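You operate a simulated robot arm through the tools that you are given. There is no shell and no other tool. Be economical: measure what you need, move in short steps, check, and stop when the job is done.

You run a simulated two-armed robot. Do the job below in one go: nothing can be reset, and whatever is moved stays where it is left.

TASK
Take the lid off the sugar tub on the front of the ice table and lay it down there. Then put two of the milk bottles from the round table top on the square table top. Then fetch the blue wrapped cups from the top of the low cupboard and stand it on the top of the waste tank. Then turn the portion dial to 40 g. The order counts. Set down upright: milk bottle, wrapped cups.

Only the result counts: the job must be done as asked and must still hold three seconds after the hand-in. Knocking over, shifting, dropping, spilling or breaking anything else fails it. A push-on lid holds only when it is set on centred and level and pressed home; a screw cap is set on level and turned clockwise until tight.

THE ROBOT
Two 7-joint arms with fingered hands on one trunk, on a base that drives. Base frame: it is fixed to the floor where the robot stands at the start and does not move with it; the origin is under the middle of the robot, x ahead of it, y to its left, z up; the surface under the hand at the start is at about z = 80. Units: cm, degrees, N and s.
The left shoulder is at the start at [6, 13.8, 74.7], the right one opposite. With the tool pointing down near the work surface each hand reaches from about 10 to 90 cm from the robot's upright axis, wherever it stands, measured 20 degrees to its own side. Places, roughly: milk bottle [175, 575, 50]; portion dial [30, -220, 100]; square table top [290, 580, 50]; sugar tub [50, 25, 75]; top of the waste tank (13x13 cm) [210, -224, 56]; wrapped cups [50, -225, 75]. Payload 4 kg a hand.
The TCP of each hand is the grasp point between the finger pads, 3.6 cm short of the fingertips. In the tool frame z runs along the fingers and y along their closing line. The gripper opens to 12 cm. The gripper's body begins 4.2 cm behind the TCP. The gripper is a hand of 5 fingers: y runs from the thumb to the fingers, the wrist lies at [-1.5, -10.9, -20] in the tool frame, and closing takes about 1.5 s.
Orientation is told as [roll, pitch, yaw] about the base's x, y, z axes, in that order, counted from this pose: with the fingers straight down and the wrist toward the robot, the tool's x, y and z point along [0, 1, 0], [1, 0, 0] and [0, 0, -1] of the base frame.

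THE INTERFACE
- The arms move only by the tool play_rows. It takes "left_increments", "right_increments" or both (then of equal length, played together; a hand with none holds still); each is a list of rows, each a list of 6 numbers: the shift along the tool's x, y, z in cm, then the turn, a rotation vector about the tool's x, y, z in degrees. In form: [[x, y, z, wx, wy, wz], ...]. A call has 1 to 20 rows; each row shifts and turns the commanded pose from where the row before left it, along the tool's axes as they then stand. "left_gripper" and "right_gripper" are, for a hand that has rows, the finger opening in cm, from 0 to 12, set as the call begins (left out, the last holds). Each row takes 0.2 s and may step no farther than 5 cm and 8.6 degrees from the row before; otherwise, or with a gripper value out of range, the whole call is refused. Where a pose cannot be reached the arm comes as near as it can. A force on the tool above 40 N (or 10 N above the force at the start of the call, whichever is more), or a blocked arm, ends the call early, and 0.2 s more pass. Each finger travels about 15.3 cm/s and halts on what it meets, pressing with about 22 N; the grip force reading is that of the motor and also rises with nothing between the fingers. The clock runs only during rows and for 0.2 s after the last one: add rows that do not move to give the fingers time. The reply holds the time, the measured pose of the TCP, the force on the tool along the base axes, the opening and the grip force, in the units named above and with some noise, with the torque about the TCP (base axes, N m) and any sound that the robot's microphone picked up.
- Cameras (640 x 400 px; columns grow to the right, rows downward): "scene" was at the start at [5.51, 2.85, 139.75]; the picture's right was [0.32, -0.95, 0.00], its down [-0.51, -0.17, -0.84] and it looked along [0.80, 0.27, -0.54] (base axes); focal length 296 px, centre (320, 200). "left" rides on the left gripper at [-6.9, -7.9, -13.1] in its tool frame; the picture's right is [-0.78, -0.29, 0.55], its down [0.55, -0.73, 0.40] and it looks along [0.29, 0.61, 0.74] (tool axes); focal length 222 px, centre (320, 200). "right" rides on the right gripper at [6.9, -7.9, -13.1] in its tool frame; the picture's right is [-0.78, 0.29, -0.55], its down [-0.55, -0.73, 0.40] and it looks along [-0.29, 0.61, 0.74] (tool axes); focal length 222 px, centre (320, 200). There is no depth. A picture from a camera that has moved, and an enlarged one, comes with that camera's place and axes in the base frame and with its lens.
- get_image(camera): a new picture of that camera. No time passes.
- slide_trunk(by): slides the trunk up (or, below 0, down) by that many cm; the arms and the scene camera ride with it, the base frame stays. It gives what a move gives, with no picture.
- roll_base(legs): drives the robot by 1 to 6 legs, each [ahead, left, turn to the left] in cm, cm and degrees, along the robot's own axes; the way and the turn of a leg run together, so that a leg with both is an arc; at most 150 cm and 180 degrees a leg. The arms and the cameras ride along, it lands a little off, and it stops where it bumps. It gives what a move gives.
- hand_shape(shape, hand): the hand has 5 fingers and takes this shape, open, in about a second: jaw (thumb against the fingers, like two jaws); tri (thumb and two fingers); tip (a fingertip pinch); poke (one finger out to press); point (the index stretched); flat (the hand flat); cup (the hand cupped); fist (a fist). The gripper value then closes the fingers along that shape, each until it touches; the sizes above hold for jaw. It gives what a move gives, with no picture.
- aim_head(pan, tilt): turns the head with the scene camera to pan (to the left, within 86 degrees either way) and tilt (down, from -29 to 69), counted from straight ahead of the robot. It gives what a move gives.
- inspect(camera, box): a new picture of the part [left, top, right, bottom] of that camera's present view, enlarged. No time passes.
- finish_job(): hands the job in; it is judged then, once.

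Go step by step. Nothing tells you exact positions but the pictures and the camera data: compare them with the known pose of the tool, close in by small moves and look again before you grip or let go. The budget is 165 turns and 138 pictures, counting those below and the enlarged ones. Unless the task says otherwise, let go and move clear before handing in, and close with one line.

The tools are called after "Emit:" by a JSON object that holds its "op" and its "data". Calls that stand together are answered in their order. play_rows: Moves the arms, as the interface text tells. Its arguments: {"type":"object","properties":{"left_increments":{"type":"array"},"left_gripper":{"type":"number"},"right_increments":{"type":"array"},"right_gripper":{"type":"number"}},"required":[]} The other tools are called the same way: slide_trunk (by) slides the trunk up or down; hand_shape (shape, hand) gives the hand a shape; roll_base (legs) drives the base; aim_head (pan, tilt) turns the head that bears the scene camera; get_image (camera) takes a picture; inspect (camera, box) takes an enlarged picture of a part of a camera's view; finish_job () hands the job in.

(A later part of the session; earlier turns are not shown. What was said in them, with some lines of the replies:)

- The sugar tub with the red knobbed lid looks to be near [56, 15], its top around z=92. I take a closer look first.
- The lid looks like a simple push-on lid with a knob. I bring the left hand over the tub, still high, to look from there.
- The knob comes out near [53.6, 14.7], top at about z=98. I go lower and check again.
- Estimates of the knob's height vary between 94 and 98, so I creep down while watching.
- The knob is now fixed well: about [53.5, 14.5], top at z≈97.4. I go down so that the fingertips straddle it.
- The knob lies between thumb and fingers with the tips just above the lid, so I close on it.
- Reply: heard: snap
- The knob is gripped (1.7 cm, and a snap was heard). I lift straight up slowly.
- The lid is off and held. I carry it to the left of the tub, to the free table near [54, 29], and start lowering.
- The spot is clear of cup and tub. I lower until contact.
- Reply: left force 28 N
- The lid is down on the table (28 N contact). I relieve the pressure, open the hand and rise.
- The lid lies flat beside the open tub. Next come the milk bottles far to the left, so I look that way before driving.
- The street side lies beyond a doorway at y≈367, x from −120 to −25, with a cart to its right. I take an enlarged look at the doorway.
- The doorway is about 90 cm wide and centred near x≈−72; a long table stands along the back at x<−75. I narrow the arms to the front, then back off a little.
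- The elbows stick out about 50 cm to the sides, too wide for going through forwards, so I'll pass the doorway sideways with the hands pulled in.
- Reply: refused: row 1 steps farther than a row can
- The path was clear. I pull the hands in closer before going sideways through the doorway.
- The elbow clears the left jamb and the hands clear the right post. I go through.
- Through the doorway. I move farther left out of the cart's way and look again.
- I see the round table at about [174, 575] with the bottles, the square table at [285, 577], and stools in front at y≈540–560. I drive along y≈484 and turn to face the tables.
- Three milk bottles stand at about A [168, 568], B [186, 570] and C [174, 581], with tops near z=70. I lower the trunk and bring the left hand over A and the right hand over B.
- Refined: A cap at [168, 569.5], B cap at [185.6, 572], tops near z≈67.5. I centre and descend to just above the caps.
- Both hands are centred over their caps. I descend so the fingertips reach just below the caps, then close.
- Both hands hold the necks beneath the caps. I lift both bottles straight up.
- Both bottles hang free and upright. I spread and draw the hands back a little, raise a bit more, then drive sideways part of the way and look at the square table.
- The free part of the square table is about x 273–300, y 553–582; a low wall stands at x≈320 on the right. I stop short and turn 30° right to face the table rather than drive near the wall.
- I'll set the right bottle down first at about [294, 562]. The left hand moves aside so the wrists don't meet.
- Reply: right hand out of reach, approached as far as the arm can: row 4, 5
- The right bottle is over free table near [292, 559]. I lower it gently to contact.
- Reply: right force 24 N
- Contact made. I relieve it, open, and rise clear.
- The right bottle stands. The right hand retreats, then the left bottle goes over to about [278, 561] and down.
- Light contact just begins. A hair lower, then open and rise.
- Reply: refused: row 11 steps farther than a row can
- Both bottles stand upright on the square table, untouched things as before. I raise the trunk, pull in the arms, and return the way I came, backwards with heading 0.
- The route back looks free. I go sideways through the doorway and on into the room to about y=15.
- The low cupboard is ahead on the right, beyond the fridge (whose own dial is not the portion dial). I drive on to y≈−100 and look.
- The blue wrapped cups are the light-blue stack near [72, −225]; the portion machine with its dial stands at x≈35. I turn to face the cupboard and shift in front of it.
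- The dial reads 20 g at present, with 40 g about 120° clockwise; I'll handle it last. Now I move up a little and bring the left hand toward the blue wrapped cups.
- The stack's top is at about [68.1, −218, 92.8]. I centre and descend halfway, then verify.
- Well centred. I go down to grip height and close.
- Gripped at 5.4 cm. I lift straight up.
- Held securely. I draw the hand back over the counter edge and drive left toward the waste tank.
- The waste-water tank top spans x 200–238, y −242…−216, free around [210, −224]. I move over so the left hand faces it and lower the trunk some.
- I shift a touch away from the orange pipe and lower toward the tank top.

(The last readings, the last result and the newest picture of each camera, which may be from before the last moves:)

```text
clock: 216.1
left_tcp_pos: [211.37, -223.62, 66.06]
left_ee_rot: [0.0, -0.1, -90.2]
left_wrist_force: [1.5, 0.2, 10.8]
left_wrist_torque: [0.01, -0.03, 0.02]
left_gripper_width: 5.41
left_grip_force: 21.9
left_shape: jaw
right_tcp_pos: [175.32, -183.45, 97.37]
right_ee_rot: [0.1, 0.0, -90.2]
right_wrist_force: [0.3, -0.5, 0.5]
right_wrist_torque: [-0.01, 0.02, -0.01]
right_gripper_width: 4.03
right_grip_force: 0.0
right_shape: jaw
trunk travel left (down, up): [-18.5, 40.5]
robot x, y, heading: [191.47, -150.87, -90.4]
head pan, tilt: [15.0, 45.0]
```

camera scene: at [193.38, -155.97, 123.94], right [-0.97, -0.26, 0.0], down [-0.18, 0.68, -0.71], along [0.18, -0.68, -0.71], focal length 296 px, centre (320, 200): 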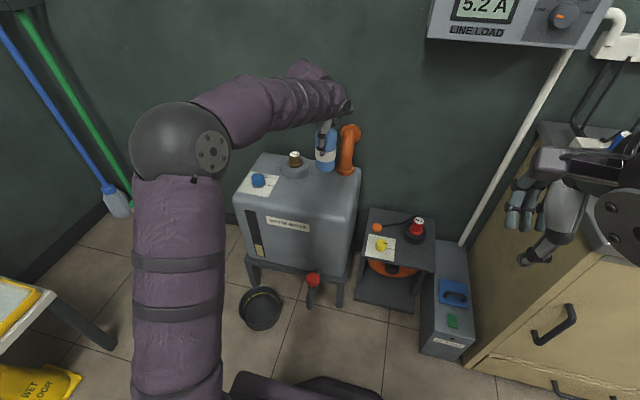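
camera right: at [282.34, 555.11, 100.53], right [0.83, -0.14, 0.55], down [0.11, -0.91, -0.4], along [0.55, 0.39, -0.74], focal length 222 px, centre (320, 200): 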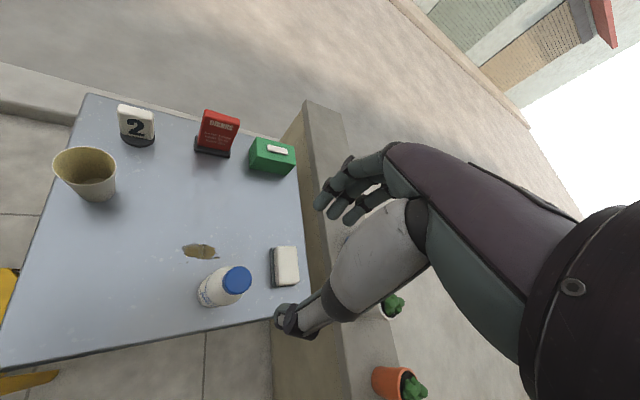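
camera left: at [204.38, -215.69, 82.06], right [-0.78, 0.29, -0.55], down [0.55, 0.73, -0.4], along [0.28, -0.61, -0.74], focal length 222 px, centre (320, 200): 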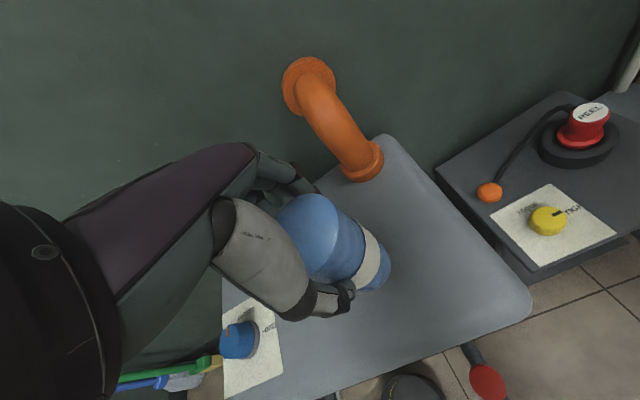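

Resting on the tank. I open and rise straight up.

Emit:
{"op": "play_rows", "data": {"left_increments": [[0, 0, -0.15, 0, 0, 0], [0, 0, 0, 0, 0, 0], [0, 0, 0, 0, 0, 0], [0, 0, 0, 0, 0, 0], [0, 0, 0, 0, 0, 0], [0, 0, -1, 0, 0, 0], [0, 0, -2, 0, 0, 0], [0, 0, -3, 0, 0, 0], [0, 0, -4, 0, 0, 0], [0, 0, -4, 0, 0, 0], [0, 0, -4, 0, 0, 0], [0, 0, 0, 0, 0, 0]], "left_gripper": 9.5}}

Emit:
{"op": "get_image", "data": {"camera": "left"}}

Emit:
{"op": "get_image", "data": {"camera": "scene"}}

```text
clock: 218.7
left_tcp_pos: [211.36, -223.72, 84.31]
left_ee_rot: [0.1, 0.0, -90.2]
left_wrist_force: [0.0, 0.2, 0.4]
left_wrist_torque: [-0.01, -0.02, 0.04]
left_gripper_width: 9.51
left_grip_force: 0.1
left_shape: jaw
right_tcp_pos: [175.37, -183.55, 97.39]
right_ee_rot: [0.0, -0.1, -90.2]
right_wrist_force: [1.3, -0.2, -0.1]
right_wrist_torque: [0.01, -0.01, -0.01]
right_gripper_width: 4.03
right_grip_force: 0.0
right_shape: jaw
trunk travel left (down, up): [-18.5, 40.5]
robot x, y, heading: [191.17, -150.43, -90.1]
head pan, tilt: [15.0, 45.0]
```

```text
57 pictures are left
camera left: at [204.4, -215.79, 97.45], right [-0.78, 0.29, -0.55], down [0.55, 0.73, -0.4], along [0.28, -0.61, -0.74], focal length 222 px, centre (320, 200)
```

left: 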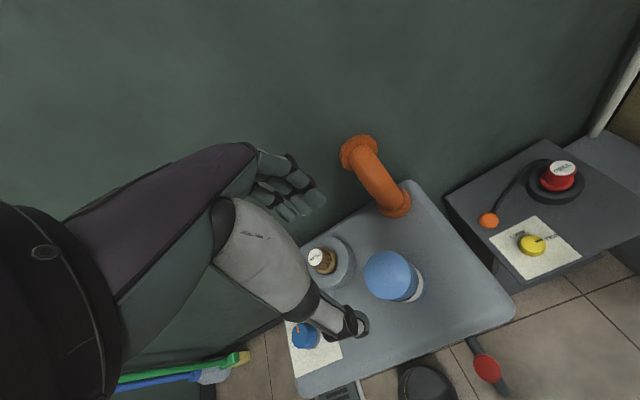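

```text
56 pictures are left
camera scene: at [193.37, -155.93, 123.94], right [-0.97, -0.26, 0.0], down [-0.18, 0.68, -0.71], along [0.18, -0.68, -0.71], focal length 296 px, centre (320, 200)
```

scene: 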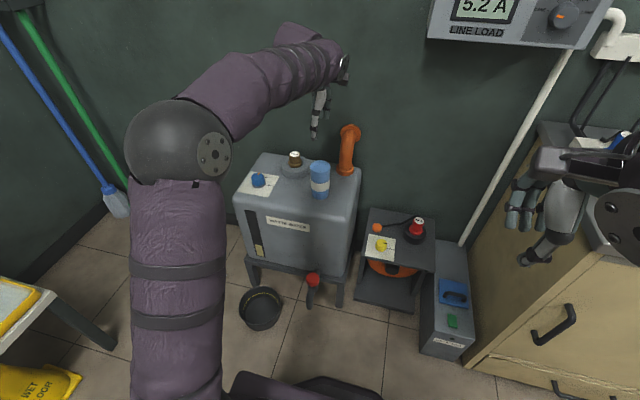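

The wrapped cups stand upright on the tank. Now the dial: I retract the left hand, raise the trunk and drive back in front of the portion machine.

Emit:
{"op": "play_rows", "data": {"left_increments": [[0, 0, -4, 0, 0, 0], [0, 0, -4, 0, 0, 0], [0, 0, -4, 0, 0, 0], [0, -4, 0, 0, 0, 0], [0, -4, 0, 0, 0, 0], [0, -4, 0, 0, 0, 0], [-1, -4, 0, 0, 0, 0], [-1, -4, 0, 0, 0, 0], [-1, -4, 0, 0, 0, 0], [0, -4, 0, 0, 0, 0], [0, -4, 0, 0, 0, 0], [0, -4, 0, 0, 0, 0], [0, 0, 0, 0, 0, 0]], "left_gripper": 6}}

Emit:
{"op": "slide_trunk", "data": {"by": 26}}

Emit:
{"op": "roll_base", "data": {"legs": [[0, -85, 0], [0, -81, 0.3]]}}

Emit:
{"op": "aim_head", "data": {"pan": 0, "tilt": 35}}

Emit:
{"op": "get_image", "data": {"camera": "scene"}}

```text
clock: 221.5
left_tcp_pos: [208.66, -187.69, 96.36]
left_ee_rot: [0.0, 0.0, -90.2]
left_wrist_force: [0.9, 0.4, 0.7]
left_wrist_torque: [0.02, 0.01, 0.04]
left_gripper_width: 6.04
left_grip_force: 0.0
left_shape: jaw
right_tcp_pos: [175.4, -183.43, 97.29]
right_ee_rot: [0.1, -0.1, -90.2]
right_wrist_force: [0.1, 0.0, 0.2]
right_wrist_torque: [-0.01, 0.0, 0.0]
right_gripper_width: 4.01
right_grip_force: 0.1
right_shape: jaw
trunk travel left (down, up): [-18.5, 40.5]
robot x, y, heading: [191.33, -151.22, -90.4]
head pan, tilt: [15.0, 45.0]
```

```text
clock: 224.1
left_tcp_pos: [208.7, -187.73, 122.36]
left_ee_rot: [-0.1, 0.0, -90.2]
left_wrist_force: [0.7, 0.4, -0.7]
left_wrist_torque: [-0.04, -0.02, -0.01]
left_gripper_width: 6.02
left_grip_force: 0.0
left_shape: jaw
right_tcp_pos: [175.34, -183.49, 123.42]
right_ee_rot: [0.0, 0.1, -90.2]
right_wrist_force: [0.7, 1.1, 0.5]
right_wrist_torque: [-0.03, 0.02, -0.01]
right_gripper_width: 4.05
right_grip_force: 0.1
right_shape: jaw
trunk travel left (down, up): [-44.5, 14.5]
robot x, y, heading: [191.35, -150.67, -90.3]
head pan, tilt: [15.0, 45.0]
```

```text
clock: 232.5
left_tcp_pos: [44.61, -186.53, 122.29]
left_ee_rot: [0.1, 0.0, -90.5]
left_wrist_force: [0.0, -0.8, 0.6]
left_wrist_torque: [-0.01, 0.03, 0.0]
left_gripper_width: 6.01
left_grip_force: 0.1
left_shape: jaw
right_tcp_pos: [11.1, -182.34, 123.36]
right_ee_rot: [0.0, 0.1, -90.6]
right_wrist_force: [-1.1, -0.5, -0.1]
right_wrist_torque: [-0.01, -0.04, 0.02]
right_gripper_width: 4.03
right_grip_force: 0.0
right_shape: jaw
trunk travel left (down, up): [-44.5, 14.5]
robot x, y, heading: [27.4, -149.92, -90.3]
head pan, tilt: [15.0, 45.0]
```

```text
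clock: 233.3
left_tcp_pos: [44.46, -186.59, 122.25]
left_ee_rot: [0.0, 0.0, -90.5]
left_wrist_force: [0.7, 0.0, 0.4]
left_wrist_torque: [0.04, 0.0, 0.0]
left_gripper_width: 6.02
left_grip_force: 0.0
left_shape: jaw
right_tcp_pos: [11.21, -182.27, 123.52]
right_ee_rot: [0.0, 0.0, -90.5]
right_wrist_force: [0.2, 0.1, -0.5]
right_wrist_torque: [-0.01, -0.02, 0.02]
right_gripper_width: 4.0
right_grip_force: 0.0
right_shape: jaw
trunk travel left (down, up): [-44.5, 14.5]
robot x, y, heading: [27.46, -150.13, -90.6]
head pan, tilt: [0.0, 35.0]
```

```text
55 pictures are left
camera scene: at [27.22, -155.69, 151.42], right [-1.0, 0.01, 0.0], down [0.0, 0.57, -0.82], along [-0.01, -0.82, -0.57], focal length 296 px, centre (320, 200)
```

scene: 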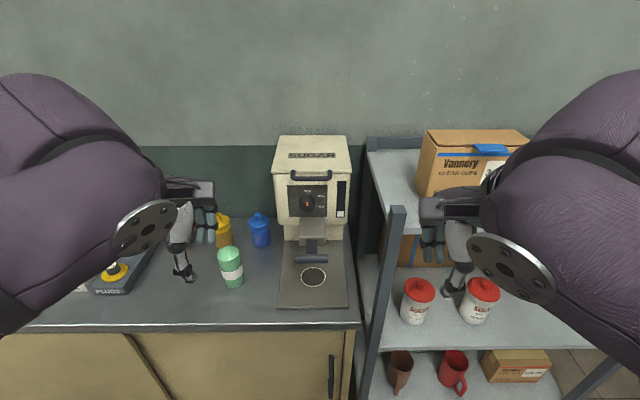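

The dial's face is at about [30, −221, 105]. I turn the left hand so its fingers point ahead with the wrist to the left, well clear of the machine, in stages.

Emit:
{"op": "play_rows", "data": {"left_increments": [[0, 3, 0, 0, 0, 0], [0, 3, 0, 0, 0, 0], [0, 3, 0, 0, 0, 0], [0, 3, 0, 0, 0, 0], [0, 0, 0, -8.2, 0, 0], [0, 0, 0, -8.2, 0, 0], [0, 0, 0, -8.2, 0, 0], [0, 0, 0, -8.2, 0, 0], [0, 0, 0, -8.2, 0, 0], [0, 0, 0, -8.2, 0, 0], [0, 0, 0, -8.2, 0, 0], [0, 0, 0, -8.2, 0, 0], [0, 0, 0, -8.2, 0, 0], [0, 0, 0, -8.2, 0, 0], [0, 0, 0, -8, 0, 0], [0, 0, 0, 0, 0, 0]], "left_gripper": 7.5}}

Emit:
{"op": "get_image", "data": {"camera": "scene"}}

```text
clock: 236.7
left_tcp_pos: [51.92, -191.26, 137.3]
left_ee_rot: [21.8, -88.4, -113.1]
left_wrist_force: [0.2, 1.0, 0.7]
left_wrist_torque: [0.02, 0.0, -0.01]
left_gripper_width: 7.52
left_grip_force: 0.0
left_shape: jaw
left hand out of reach, approached as far as the arm can: row 11, 12, 13, 14, 15
right_tcp_pos: [11.26, -182.19, 123.51]
right_ee_rot: [0.0, 0.0, -90.5]
right_wrist_force: [0.0, -0.2, -0.3]
right_wrist_torque: [-0.03, -0.01, -0.05]
right_gripper_width: 4.02
right_grip_force: 0.1
right_shape: jaw
trunk travel left (down, up): [-44.5, 14.5]
robot x, y, heading: [27.32, -149.7, -90.4]
head pan, tilt: [0.0, 35.0]
```

```text
54 pictures are left
camera scene: at [27.23, -155.55, 151.43], right [-1.0, 0.01, 0.0], down [0.0, 0.57, -0.82], along [-0.01, -0.82, -0.57], focal length 296 px, centre (320, 200)
```

scene: 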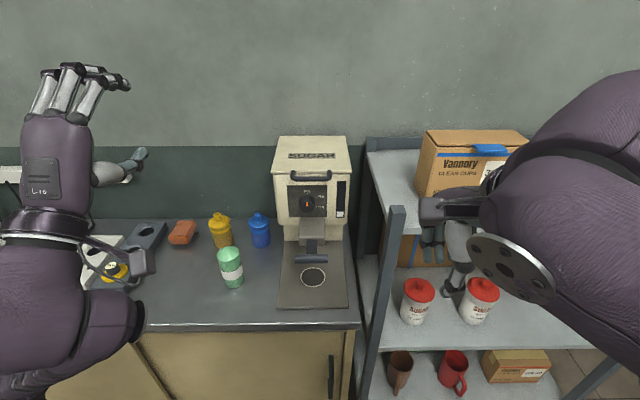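

The orientation is nearly there but the arm was near its limit at that spot. I roll it so that the wrist comes to the left, which should suit the elbow better.

Emit:
{"op": "play_rows", "data": {"left_increments": [[0, 0, 0, 0, 0, 8.2], [0, 0, 0, 0, 0, 8.2], [0, 0, 0, 0, 0, 8.2], [0, 0, 0, 0, 0, 8.2], [0, 0, 0, 0, 0, 8.2], [0, 0, 0, 0, 0, 8.2], [0, 0, 0, 0, 0, 8.2], [0, 0, 0, 0, 0, 8.2], [0, 0, 0, 0, 0, 8.2], [0, 0, 0, 0, 0, 8.2], [0, 0, 0, 0, 0, 8], [0, 0, 0, 0, 0, 0]]}}

Emit:
{"op": "get_image", "data": {"camera": "scene"}}

```text
clock: 239.3
left_tcp_pos: [51.97, -191.45, 137.31]
left_ee_rot: [89.9, 0.1, 179.4]
left_wrist_force: [-0.4, -0.8, -0.7]
left_wrist_torque: [-0.03, 0.01, 0.03]
left_gripper_width: 7.49
left_grip_force: 0.0
left_shape: jaw
right_tcp_pos: [11.16, -182.29, 123.39]
right_ee_rot: [0.1, 0.0, -90.5]
right_wrist_force: [-0.6, -0.3, -0.4]
right_wrist_torque: [-0.02, -0.02, 0.02]
right_gripper_width: 4.05
right_grip_force: 0.1
right_shape: jaw
trunk travel left (down, up): [-44.5, 14.5]
robot x, y, heading: [27.08, -149.85, -90.4]
head pan, tilt: [0.0, 35.0]
```

```text
53 pictures are left
camera scene: at [27.21, -155.7, 151.42], right [-1.0, 0.01, 0.0], down [0.01, 0.57, -0.82], along [-0.01, -0.82, -0.57], focal length 296 px, centre (320, 200)
```

scene: 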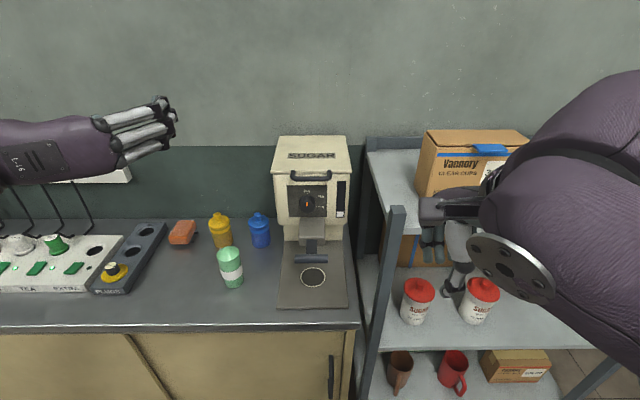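

Orientation reached exactly. I bring the hand in front of the dial, still about 20 cm away from the panel.

Emit:
{"op": "play_rows", "data": {"left_increments": [[-3.6, 2.4, 1, 0, 0, 0], [-3.6, 2.4, 1, 0, 0, 0], [-3.6, 2.4, 1, 0, 0, 0], [-3.6, 2.4, 1, 0, 0, 0], [-3.6, 2.4, 1, 0, 0, 0], [-3.6, 2.4, 1, 0, 0, 0], [-3.6, 2.4, 1, 0, 0, 0], [-3.6, 2.4, 1, 0, 0, 0], [-3.6, 2.6, 0, 0, 0, 0], [0, 0, 0, 0, 0, 0]]}}

Emit:
{"op": "get_image", "data": {"camera": "scene"}}

Emit:
{"op": "get_image", "data": {"camera": "left"}}

```text
clock: 241.5
left_tcp_pos: [45.53, -194.07, 127.67]
left_ee_rot: [90.0, 0.0, 179.4]
left_wrist_force: [0.0, -0.9, 0.2]
left_wrist_torque: [-0.01, -0.02, -0.04]
left_gripper_width: 7.5
left_grip_force: 0.0
left_shape: jaw
left hand out of reach, approached as far as the arm can: row 3, 4, 5, 6, 7, 8, 9
right_tcp_pos: [11.24, -182.38, 123.44]
right_ee_rot: [0.1, 0.2, -90.5]
right_wrist_force: [0.1, 0.3, 0.0]
right_wrist_torque: [0.0, 0.03, 0.02]
right_gripper_width: 4.05
right_grip_force: 0.1
right_shape: jaw
trunk travel left (down, up): [-44.5, 14.5]
robot x, y, heading: [27.06, -149.88, -90.5]
head pan, tilt: [0.0, 35.0]
```

```text
52 pictures are left
camera scene: at [27.22, -155.69, 151.42], right [-1.0, 0.01, 0.0], down [0.0, 0.57, -0.82], along [-0.01, -0.82, -0.57], focal length 296 px, centre (320, 200)
```

scene: 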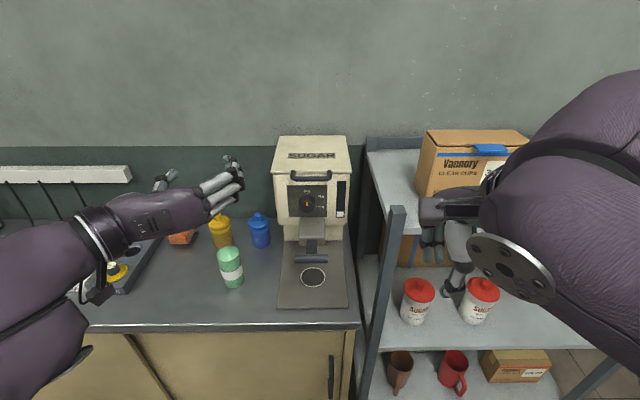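

```text
51 pictures are left
camera left: at [53.51, -180.85, 120.72], right [0.29, -0.55, -0.79], down [0.73, -0.4, 0.55], along [-0.62, -0.73, 0.29], focal length 222 px, centre (320, 200)
```

left: 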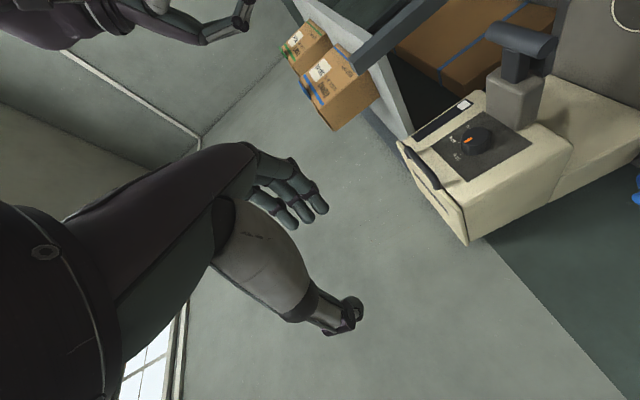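

The arm is too folded so close to the body. I back off 20 cm to let it stretch, then move to the front of the dial.

Emit:
{"op": "roll_base", "data": {"legs": [[-20, 0, 0]]}}

Emit:
{"op": "play_rows", "data": {"left_increments": [[0, 0, 4, 0, 0, 0], [0, 0, 4, 0, 0, 0], [-1, 1, 4, 0, 0, 0], [-2, 2, 3.5, 0, 0, 0], [-3, 2, 3, 0, 0, 0], [-3, 2, 3, 0, 0, 0], [-3.5, 2, 1.5, 0, 0, 0], [-3.5, 2, 1, 0, 0, 0], [-3.5, 2, 0, 0, 0, 0], [-3.5, 2, 0, 0, 0, 0], [0, 0, 0, 0, 0, 0]]}}

Emit:
{"op": "get_image", "data": {"camera": "scene"}}

```text
clock: 243.1
left_tcp_pos: [45.72, -173.88, 127.69]
left_ee_rot: [90.0, 0.0, 179.5]
left_wrist_force: [0.3, 0.5, 0.0]
left_wrist_torque: [0.01, 0.01, 0.0]
left_gripper_width: 7.5
left_grip_force: 0.0
left_shape: jaw
right_tcp_pos: [11.28, -162.19, 123.33]
right_ee_rot: [-0.1, 0.0, -90.4]
right_wrist_force: [-0.2, 0.7, -0.2]
right_wrist_torque: [-0.01, 0.01, 0.04]
right_gripper_width: 4.02
right_grip_force: 0.0
right_shape: jaw
trunk travel left (down, up): [-44.5, 14.5]
robot x, y, heading: [27.14, -129.65, -90.7]
head pan, tilt: [0.0, 35.0]
```

```text
clock: 245.5
left_tcp_pos: [30.61, -197.82, 104.39]
left_ee_rot: [90.0, 0.0, 179.6]
left_wrist_force: [-0.1, 0.2, -0.2]
left_wrist_torque: [-0.01, -0.02, 0.01]
left_gripper_width: 7.5
left_grip_force: 0.0
left_shape: jaw
right_tcp_pos: [11.41, -162.19, 123.36]
right_ee_rot: [0.0, 0.0, -90.5]
right_wrist_force: [-0.4, 0.0, 1.0]
right_wrist_torque: [0.01, 0.02, -0.03]
right_gripper_width: 4.03
right_grip_force: 0.2
right_shape: jaw
trunk travel left (down, up): [-44.5, 14.5]
robot x, y, heading: [27.35, -130.03, -90.3]
head pan, tilt: [0.0, 35.0]
```

```text
50 pictures are left
camera scene: at [27.4, -135.76, 151.42], right [-1.0, 0.01, 0.0], down [0.01, 0.57, -0.82], along [-0.01, -0.82, -0.57], focal length 296 px, centre (320, 200)
```

scene: 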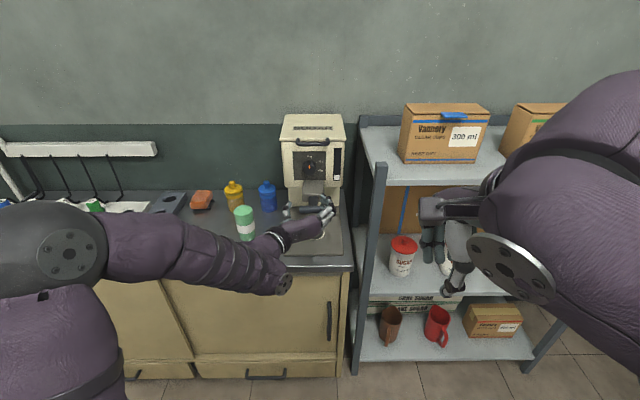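

Now it reaches. I look through the hand camera to line up with the dial.

Emit:
{"op": "get_image", "data": {"camera": "left"}}

Emit:
{"op": "inspect", "data": {"camera": "scene", "box": [270, 110, 360, 240]}}

```text
49 pictures are left
camera left: at [38.55, -184.77, 97.49], right [0.29, -0.55, -0.79], down [0.73, -0.4, 0.55], along [-0.62, -0.73, 0.29], focal length 222 px, centre (320, 200)
```

left: 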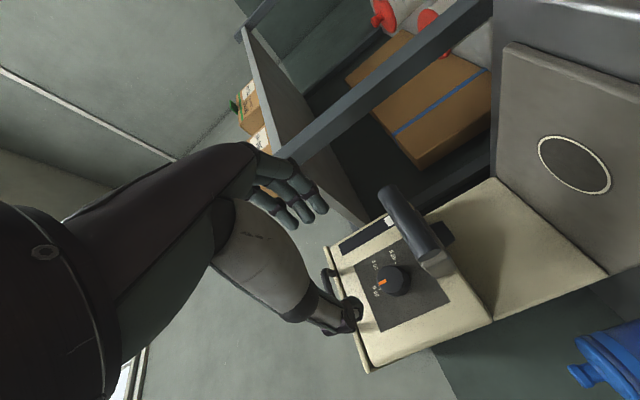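

```text
3.08 times, centred on (315, 175) of scene
camera zoom: at [27.4, -135.76, 151.42], right [-1.0, 0.01, 0.0], down [0.01, 0.57, -0.82], along [-0.01, -0.82, -0.57], focal length 912 px, centre (335, 277)
```

zoom: 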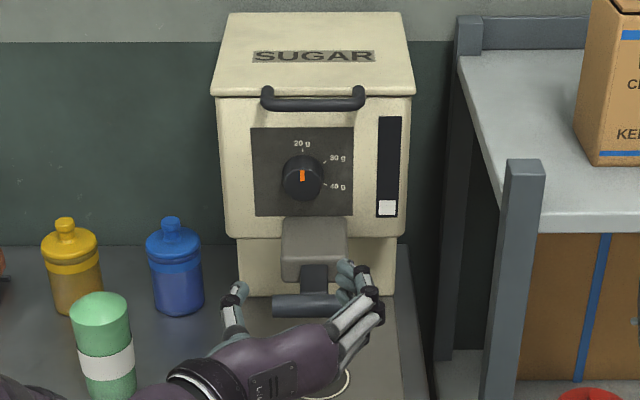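

The dial axis comes out at [29.8, 104.9], face at y≈−221.2. I move closer and test how far the hand can roll there before touching anything.

Emit:
{"op": "play_rows", "data": {"left_increments": [[0.5, 0.8, 4, 0, 0, 0], [0, 0, 4, 0, 0, 0], [0, 0, 4, 0, 0, 0], [0, 0, 2, 0, 0, 0], [0, 0, 0, 0, 0, 8], [0, 0, 0, 0, 0, 8], [0, 0, 0, 0, 0, 8], [0, 0, 0, 0, 0, 8], [0, 0, 0, 0, 0, 8], [0, 0, 0, 0, 0, 8], [0, 0, 0, 0, 0, 8], [0, 0, 0, 0, 0, 8], [0, 0, 0, 0, 0, 0]]}}

Emit:
{"op": "get_image", "data": {"camera": "scene"}}

```text
clock: 248.3
left_tcp_pos: [29.03, -211.72, 105.51]
left_ee_rot: [90.8, 64.0, 180.0]
left_wrist_force: [-12.2, 2.4, 18.0]
left_wrist_torque: [0.02, 1.16, -0.16]
left_gripper_width: 7.11
left_grip_force: 0.1
left_shape: jaw
right_tcp_pos: [11.22, -162.03, 123.44]
right_ee_rot: [0.0, 0.0, -90.5]
right_wrist_force: [0.3, 0.4, 0.1]
right_wrist_torque: [-0.01, 0.04, 0.0]
right_gripper_width: 4.01
right_grip_force: 0.0
right_shape: jaw
trunk travel left (down, up): [-44.5, 14.5]
robot x, y, heading: [27.56, -129.7, -90.6]
head pan, tilt: [0.0, 35.0]
```

```text
47 pictures are left
camera scene: at [27.22, -135.55, 151.45], right [-1.0, 0.01, 0.0], down [0.01, 0.57, -0.82], along [-0.01, -0.82, -0.57], focal length 296 px, centre (320, 200)
```

scene: 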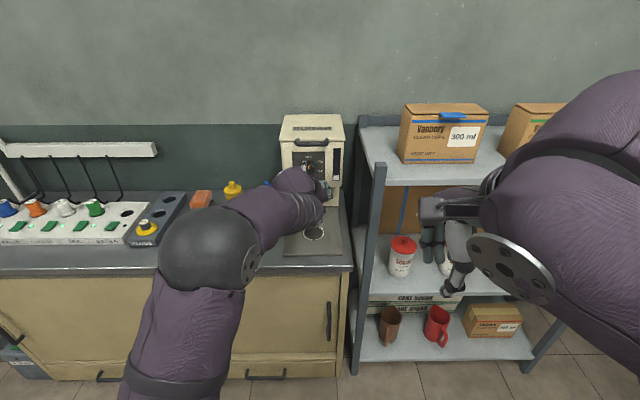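

The fingers touched the spout below when rolled 64°. I roll back at once; strokes must stay within about ±35° of level.

Emit:
{"op": "play_rows", "data": {"left_increments": [[0, 0, 0, 0, 0, -8], [0, 0, 0, 0, 0, -8], [0, 0, 0, 0, 0, -8], [0, 0, 0, 0, 0, -8], [0, 0, 0, 0, 0, -8], [0, 0, 0, 0, 0, -8], [0, 0, 0, 0, 0, -8], [0, 0, 0, 0, 0, -8], [0, 0, 0, 0, 0, 0]]}}

Emit:
{"op": "inspect", "data": {"camera": "scene", "box": [270, 110, 360, 240]}}

Emit:
{"op": "get_image", "data": {"camera": "left"}}

```text
clock: 250.3
left_tcp_pos: [29.57, -211.88, 105.18]
left_ee_rot: [90.0, -0.1, 179.4]
left_wrist_force: [0.4, 0.4, 0.1]
left_wrist_torque: [-0.01, -0.02, -0.03]
left_gripper_width: 7.5
left_grip_force: 0.1
left_shape: jaw
right_tcp_pos: [11.28, -162.34, 123.29]
right_ee_rot: [0.0, 0.1, -90.5]
right_wrist_force: [-0.2, 0.4, 1.4]
right_wrist_torque: [0.0, -0.03, -0.02]
right_gripper_width: 4.04
right_grip_force: 0.0
right_shape: jaw
trunk travel left (down, up): [-44.5, 14.5]
robot x, y, heading: [27.53, -130.43, -90.6]
head pan, tilt: [0.0, 35.0]
```

```text
3.08 times, centred on (315, 175) of scene
camera zoom: at [27.38, -135.77, 151.42], right [-1.0, 0.01, 0.0], down [0.01, 0.57, -0.82], along [-0.01, -0.82, -0.57], focal length 912 px, centre (335, 277)
```

zoom: 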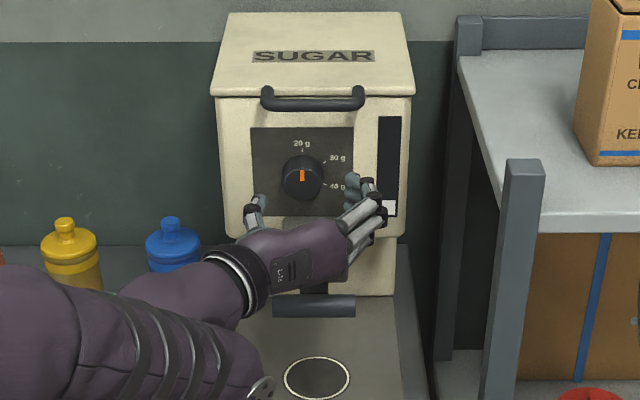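

```text
45 pictures are left
camera left: at [37.57, -198.84, 98.2], right [0.29, -0.55, -0.79], down [0.73, -0.4, 0.55], along [-0.62, -0.73, 0.29], focal length 222 px, centre (320, 200)
```

left: 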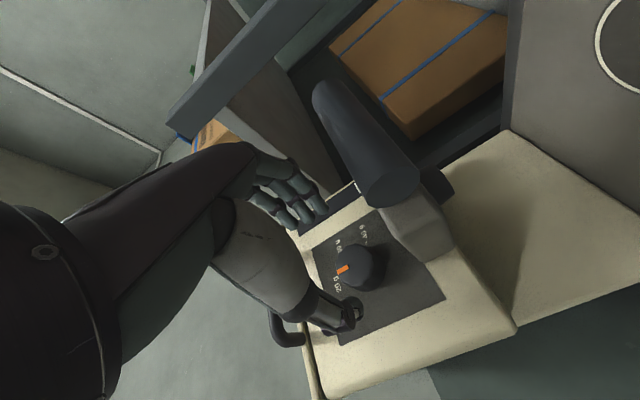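

Nothing moved, and the alignment is right. I roll to −30° and close in on the knob.

Emit:
{"op": "play_rows", "data": {"left_increments": [[0, 0, 0, 0, 0, -7.5], [0, 0, 0, 0, 0, -7.5], [0, 0, 0, 0, 0, -7.5], [0, 0, 0, 0, 0, -7.5], [0, 0, 0, 0, 0, 0], [0, 0, 2, 0, 0, 0], [0, 0, 2, 0, 0, 0], [0, 0, 1.5, 0, 0, 0], [0, 0, 0, 0, 0, 0]]}}

Emit:
{"op": "get_image", "data": {"camera": "left"}}

Emit:
{"op": "inspect", "data": {"camera": "scene", "box": [270, 120, 360, 220]}}

```text
clock: 252.3
left_tcp_pos: [29.44, -217.21, 105.1]
left_ee_rot: [90.0, -30.0, 179.4]
left_wrist_force: [0.0, 6.3, -0.5]
left_wrist_torque: [0.18, -0.01, 0.22]
left_gripper_width: 7.51
left_grip_force: 0.2
left_shape: jaw
right_tcp_pos: [11.24, -162.36, 123.5]
right_ee_rot: [0.0, -0.2, -90.6]
right_wrist_force: [-0.8, -0.9, 0.2]
right_wrist_torque: [0.03, -0.03, 0.02]
right_gripper_width: 4.02
right_grip_force: 0.0
right_shape: jaw
trunk travel left (down, up): [-44.5, 14.5]
robot x, y, heading: [26.95, -130.38, -90.3]
head pan, tilt: [0.0, 35.0]
```

```text
44 pictures are left
camera left: at [32.98, -204.15, 95.14], right [-0.15, -0.55, -0.83], down [0.91, -0.41, 0.11], along [-0.39, -0.73, 0.55], focal length 222 px, centre (320, 200)
```

left: 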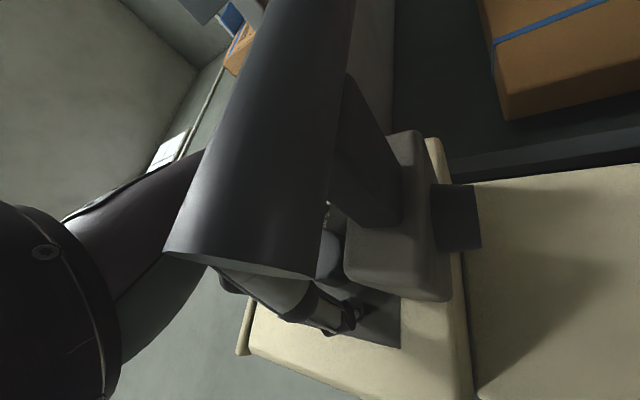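

```text
4.00 times, centred on (315, 170) of scene
camera zoom: at [27.39, -135.69, 151.42], right [-1.0, 0.01, 0.0], down [0.01, 0.57, -0.82], along [-0.01, -0.82, -0.57], focal length 1186 px, centre (340, 320)
```

zoom: 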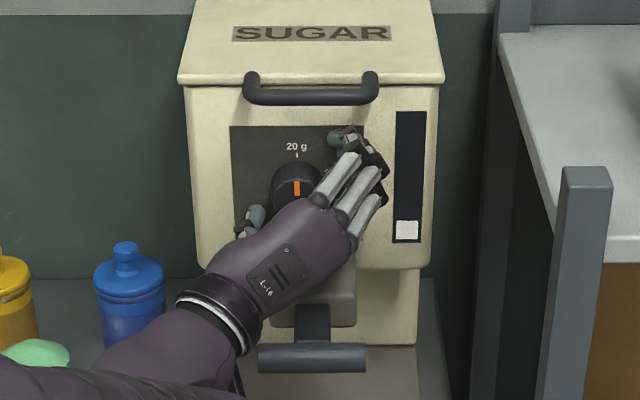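

A light touch (6 N) shows the fingertips have reached the panel, so the knob is between them. I back off slightly and close.

Emit:
{"op": "play_rows", "data": {"left_increments": [[0, 0, -0.4, 0, 0, 0], [0, 0, 0, 0, 0, 0]]}}

Emit:
{"op": "play_rows", "data": {"left_increments": [[0, 0, 0, 0, 0, 0], [0, 0, 0, 0, 0, 0], [0, 0, 0, 0, 0, 0], [0, 0, 0, 0, 0, 0], [0, 0, 0, 0, 0, 0], [0, 0, 0, 0, 0, 0], [0, 0, 0, 0, 0, 0]], "left_gripper": 2}}

Emit:
{"op": "inspect", "data": {"camera": "scene", "box": [270, 120, 360, 220]}}

```text
clock: 252.9
left_tcp_pos: [29.63, -216.94, 105.07]
left_ee_rot: [89.9, -30.0, 179.6]
left_wrist_force: [0.1, -0.2, 0.3]
left_wrist_torque: [0.02, 0.0, 0.0]
left_gripper_width: 7.5
left_grip_force: 0.1
left_shape: jaw
right_tcp_pos: [11.23, -162.31, 123.37]
right_ee_rot: [0.0, 0.1, -90.5]
right_wrist_force: [0.4, 0.7, 0.2]
right_wrist_torque: [-0.02, 0.03, 0.01]
right_gripper_width: 4.01
right_grip_force: 0.1
right_shape: jaw
trunk travel left (down, up): [-44.5, 14.5]
robot x, y, heading: [27.1, -129.87, -90.1]
head pan, tilt: [0.0, 35.0]
```

```text
clock: 254.5
left_tcp_pos: [29.62, -216.9, 105.01]
left_ee_rot: [89.9, -30.0, 179.6]
left_wrist_force: [7.7, -0.6, -4.7]
left_wrist_torque: [0.16, -0.01, 0.23]
left_gripper_width: 3.28
left_grip_force: 22.5
left_shape: jaw
right_tcp_pos: [11.4, -162.45, 123.33]
right_ee_rot: [-0.1, 0.1, -90.6]
right_wrist_force: [0.2, -0.4, -0.3]
right_wrist_torque: [-0.01, 0.0, 0.02]
right_gripper_width: 4.01
right_grip_force: 0.1
right_shape: jaw
trunk travel left (down, up): [-44.5, 14.5]
robot x, y, heading: [27.1, -129.69, -90.4]
head pan, tilt: [0.0, 35.0]
```

```text
4.00 times, centred on (315, 170) of scene
camera zoom: at [27.49, -135.84, 151.41], right [-1.0, 0.01, 0.0], down [0.0, 0.57, -0.82], along [-0.01, -0.82, -0.57], focal length 1186 px, centre (340, 320)
```

zoom: 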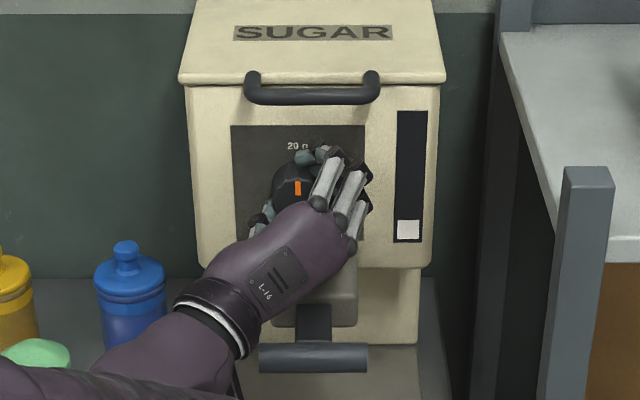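

The knob is gripped. I roll 60° clockwise slowly.

Emit:
{"op": "play_rows", "data": {"left_increments": [[0, 0, 0, 0, 0, 5], [0, 0, 0, 0, 0, 5], [0, 0, 0, 0, 0, 5], [0, 0, 0, 0, 0, 5], [0, 0, 0, 0, 0, 5], [0, 0, 0, 0, 0, 5], [0, 0, 0, 0, 0, 5], [0, 0, 0, 0, 0, 5], [0, 0, 0, 0, 0, 5], [0, 0, 0, 0, 0, 5], [0, 0, 0, 0, 0, 5], [0, 0, 0, 0, 0, 5], [0, 0, 0, 0, 0, 0]]}}

Emit:
{"op": "inspect", "data": {"camera": "scene", "box": [270, 120, 360, 220]}}

Emit:
{"op": "get_image", "data": {"camera": "left"}}

```text
clock: 257.3
left_tcp_pos: [29.5, -216.99, 104.95]
left_ee_rot: [89.9, 30.0, 179.5]
left_wrist_force: [13.1, 6.0, -8.8]
left_wrist_torque: [0.28, 0.0, 0.42]
left_gripper_width: 3.34
left_grip_force: 22.1
left_shape: jaw
right_tcp_pos: [11.44, -162.46, 123.34]
right_ee_rot: [-0.1, 0.1, -90.6]
right_wrist_force: [-0.7, -0.2, -0.5]
right_wrist_torque: [0.01, -0.02, -0.03]
right_gripper_width: 4.01
right_grip_force: 0.1
right_shape: jaw
trunk travel left (down, up): [-44.5, 14.5]
robot x, y, heading: [27.52, -129.7, -90.5]
head pan, tilt: [0.0, 35.0]
```

```text
4.00 times, centred on (315, 170) of scene
camera zoom: at [27.55, -135.81, 151.42], right [-1.0, 0.01, 0.0], down [0.0, 0.57, -0.82], along [-0.01, -0.82, -0.57], focal length 1186 px, centre (340, 320)
```

zoom: 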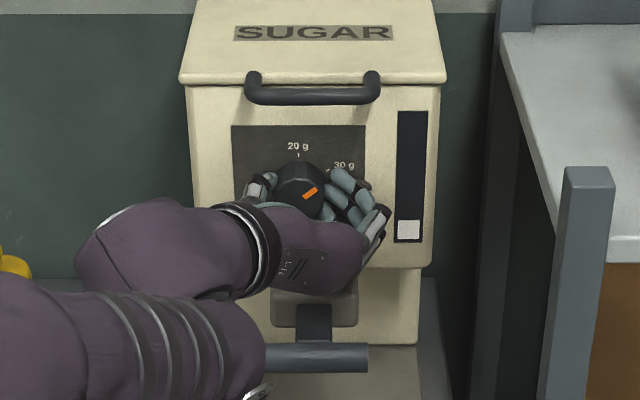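

```text
40 pictures are left
camera left: at [40.06, -203.96, 103.04], right [0.64, -0.55, -0.53], down [0.36, -0.4, 0.84], along [-0.68, -0.73, -0.06], focal length 222 px, centre (320, 200)
```

left: 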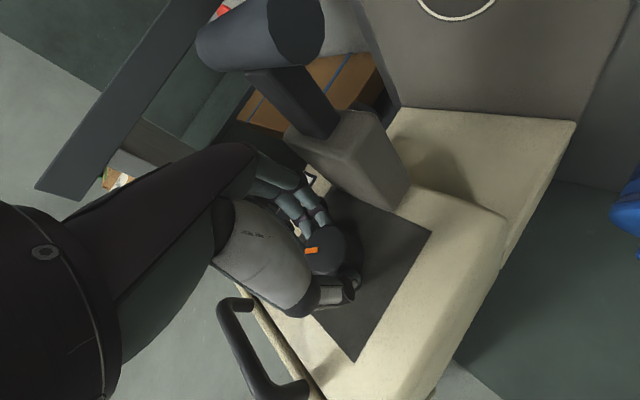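

The dial is now at 30 g. I open, roll back 60°, and regrip.

Emit:
{"op": "play_rows", "data": {"left_increments": [[0, 0, 0, 0, 0, 0], [0, 0, 0, 0, 0, 0], [0, 0, 0, 0, 0, 0], [0, 0, 0, 0, 0, 0], [0, 0, 0, 0, 0, -7.5], [0, 0, 0, 0, 0, -7.5], [0, 0, 0, 0, 0, -7.5], [0, 0, 0, 0, 0, -7.5], [0, 0, 0, 0, 0, -7.5], [0, 0, 0, 0, 0, -7.5], [0, 0, 0, 0, 0, -7.5], [0, 0, 0, 0, 0, -7.5], [0, 0, 0, 0, 0, 0]], "left_gripper": 7.5}}

Emit:
{"op": "inspect", "data": {"camera": "scene", "box": [270, 120, 360, 220]}}

```text
clock: 260.1
left_tcp_pos: [29.43, -216.95, 105.11]
left_ee_rot: [90.1, -30.1, 179.5]
left_wrist_force: [-0.6, -0.6, -0.7]
left_wrist_torque: [-0.05, -0.02, 0.01]
left_gripper_width: 7.48
left_grip_force: 0.1
left_shape: jaw
right_tcp_pos: [11.37, -162.32, 123.32]
right_ee_rot: [0.0, 0.1, -90.5]
right_wrist_force: [0.0, 0.2, 0.0]
right_wrist_torque: [0.02, 0.02, -0.01]
right_gripper_width: 4.04
right_grip_force: 0.0
right_shape: jaw
trunk travel left (down, up): [-44.5, 14.5]
robot x, y, heading: [27.71, -129.88, -90.4]
head pan, tilt: [0.0, 35.0]
```

```text
4.00 times, centred on (315, 170) of scene
camera zoom: at [27.39, -135.78, 151.42], right [-1.0, 0.01, 0.0], down [0.01, 0.57, -0.82], along [-0.01, -0.82, -0.57], focal length 1186 px, centre (340, 320)
```

zoom: 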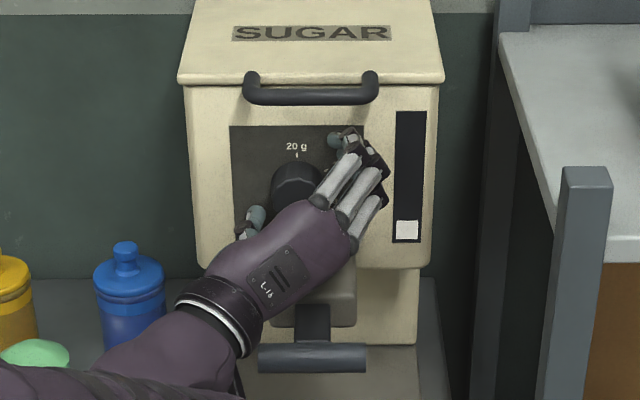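

Emit:
{"op": "play_rows", "data": {"left_increments": [[0, 0, 0, 0, 0, 0], [0, 0, 0, 0, 0, 0], [0, 0, 0, 0, 0, 0], [0, 0, 0, 0, 0, 0], [0, 0, 0, 0, 0, 0], [0, 0, 0, 0, 0, 0], [0, 0, 0, 0, 0, 0]], "left_gripper": 2}}

Emit:
{"op": "play_rows", "data": {"left_increments": [[0, 0, 0, 0, 0, 5], [0, 0, 0, 0, 0, 5], [0, 0, 0, 0, 0, 5], [0, 0, 0, 0, 0, 5], [0, 0, 0, 0, 0, 5], [0, 0, 0, 0, 0, 5], [0, 0, 0, 0, 0, 5], [0, 0, 0, 0, 0, 5], [0, 0, 0, 0, 0, 5], [0, 0, 0, 0, 0, 5], [0, 0, 0, 0, 0, 5], [0, 0, 0, 0, 0, 5], [0, 0, 0, 0, 0, 0]]}}

Emit:
{"op": "inspect", "data": {"camera": "scene", "box": [290, 145, 340, 185]}}

Emit:
{"op": "inspect", "data": {"camera": "left", "box": [240, 180, 440, 340]}}

```text
clock: 261.7
left_tcp_pos: [29.64, -217.06, 104.98]
left_ee_rot: [89.8, -30.0, 179.8]
left_wrist_force: [9.6, 0.1, -5.3]
left_wrist_torque: [0.19, 0.02, 0.31]
left_gripper_width: 3.34
left_grip_force: 22.2
left_shape: jaw
right_tcp_pos: [11.38, -162.45, 123.3]
right_ee_rot: [-0.1, 0.0, -90.5]
right_wrist_force: [-0.6, 0.1, -0.3]
right_wrist_torque: [0.02, -0.03, 0.01]
right_gripper_width: 4.03
right_grip_force: 0.1
right_shape: jaw
trunk travel left (down, up): [-44.5, 14.5]
robot x, y, heading: [27.28, -129.75, -90.5]
head pan, tilt: [0.0, 35.0]
```

```text
clock: 264.5
left_tcp_pos: [29.63, -217.07, 104.99]
left_ee_rot: [89.8, 30.0, 179.6]
left_wrist_force: [8.2, -0.9, -3.6]
left_wrist_torque: [0.11, 0.33, 0.13]
left_gripper_width: 3.16
left_grip_force: 22.1
left_shape: jaw
right_tcp_pos: [11.4, -162.37, 123.39]
right_ee_rot: [-0.1, 0.1, -90.4]
right_wrist_force: [0.8, -0.6, -0.3]
right_wrist_torque: [-0.02, 0.0, 0.01]
right_gripper_width: 4.04
right_grip_force: 0.0
right_shape: jaw
trunk travel left (down, up): [-44.5, 14.5]
robot x, y, heading: [27.23, -129.66, -90.5]
head pan, tilt: [0.0, 35.0]
```

```text
10.00 times, centred on (315, 165) of scene
camera zoom: at [27.5, -135.85, 151.41], right [-1.0, 0.01, 0.0], down [0.0, 0.57, -0.82], along [-0.01, -0.82, -0.57], focal length 2965 px, centre (370, 550)
```

zoom: 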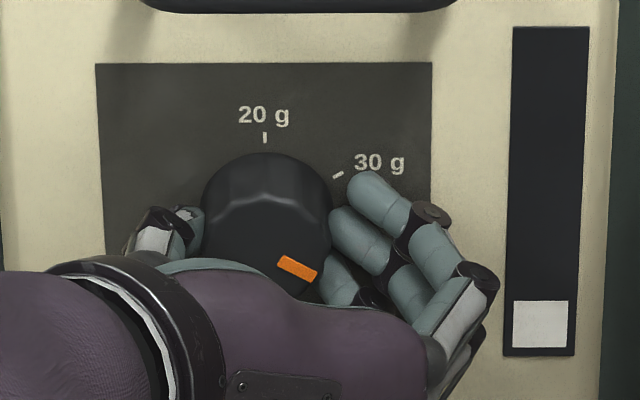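

```text
2.50 times, centred on (340, 260) of left
camera zoom: at [39.99, -203.94, 102.96], right [0.64, -0.55, -0.54], down [0.36, -0.4, 0.84], along [-0.68, -0.73, -0.06], focal length 555 px, centre (270, 50)
```

zoom: 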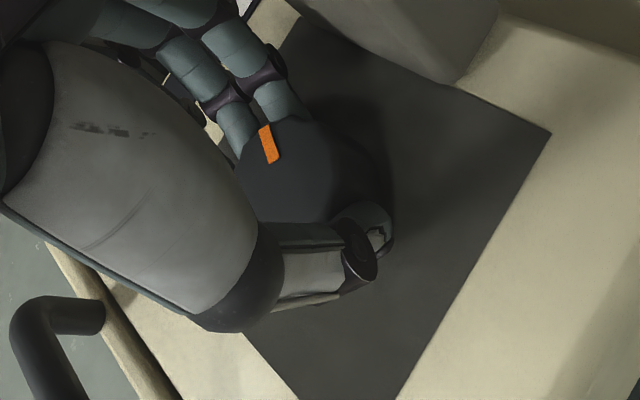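

The pointer stands near 117–120°. I open, back straight off and check the reading.

Emit:
{"op": "play_rows", "data": {"left_increments": [[0, 0, 0, 0, 0, 0], [0, 0, 0, 0, 0, 0], [0, 0, 0, 0, 0, 0], [0, 0, 0, 0, 0, 0], [0, 0, 0, 0, 0, 0], [0, 0, -2, 0, 0, 0], [0, 0, -3, 0, 0, 0], [0, 0, -4, 0, 0, -5], [0, 0, -4, 0, 0, -5], [0, 0, -4, 0, 0, -5], [0, 0, -4, 0, 0, -5], [0, 0, -4, 0, 0, -5], [-4, 0, -2, 0, 0, -5], [-4, 0, 0, 0, 0, 0], [0, 0, 0, 0, 0, 0]], "left_gripper": 7.5}}

Emit:
{"op": "inspect", "data": {"camera": "scene", "box": [290, 145, 340, 185]}}

```text
clock: 267.7
left_tcp_pos: [30.01, -190.19, 96.97]
left_ee_rot: [89.9, 0.0, 179.4]
left_wrist_force: [0.6, 0.0, -0.6]
left_wrist_torque: [-0.02, -0.03, 0.02]
left_gripper_width: 7.48
left_grip_force: 0.1
left_shape: jaw
right_tcp_pos: [11.3, -162.32, 123.36]
right_ee_rot: [0.0, 0.1, -90.5]
right_wrist_force: [-0.2, -0.4, -0.2]
right_wrist_torque: [-0.04, 0.02, -0.02]
right_gripper_width: 4.04
right_grip_force: 0.0
right_shape: jaw
trunk travel left (down, up): [-44.5, 14.5]
robot x, y, heading: [26.8, -129.84, -90.6]
head pan, tilt: [0.0, 35.0]
```

```text
10.00 times, centred on (315, 165) of scene
camera zoom: at [27.39, -135.75, 151.42], right [-1.0, 0.01, 0.0], down [0.01, 0.57, -0.82], along [-0.01, -0.82, -0.57], focal length 2965 px, centre (370, 550)
```

zoom: 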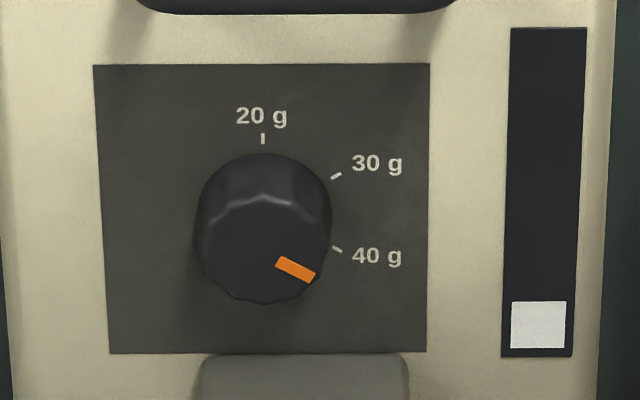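

The pointer stands at 40 g, in line with its tick, and the hand is clear. The lid, the two bottles and the wrapped cups were all left in place and upright, so I hand in.

Emit:
{"op": "finish_job", "data": {}}

```text
The job is handed in.
```

The job is handed in: the sugar tub lid is laid on the ice table, two milk bottles stand on the square table, the blue wrapped cups stand on the waste tank, and the dial is at 40 g.
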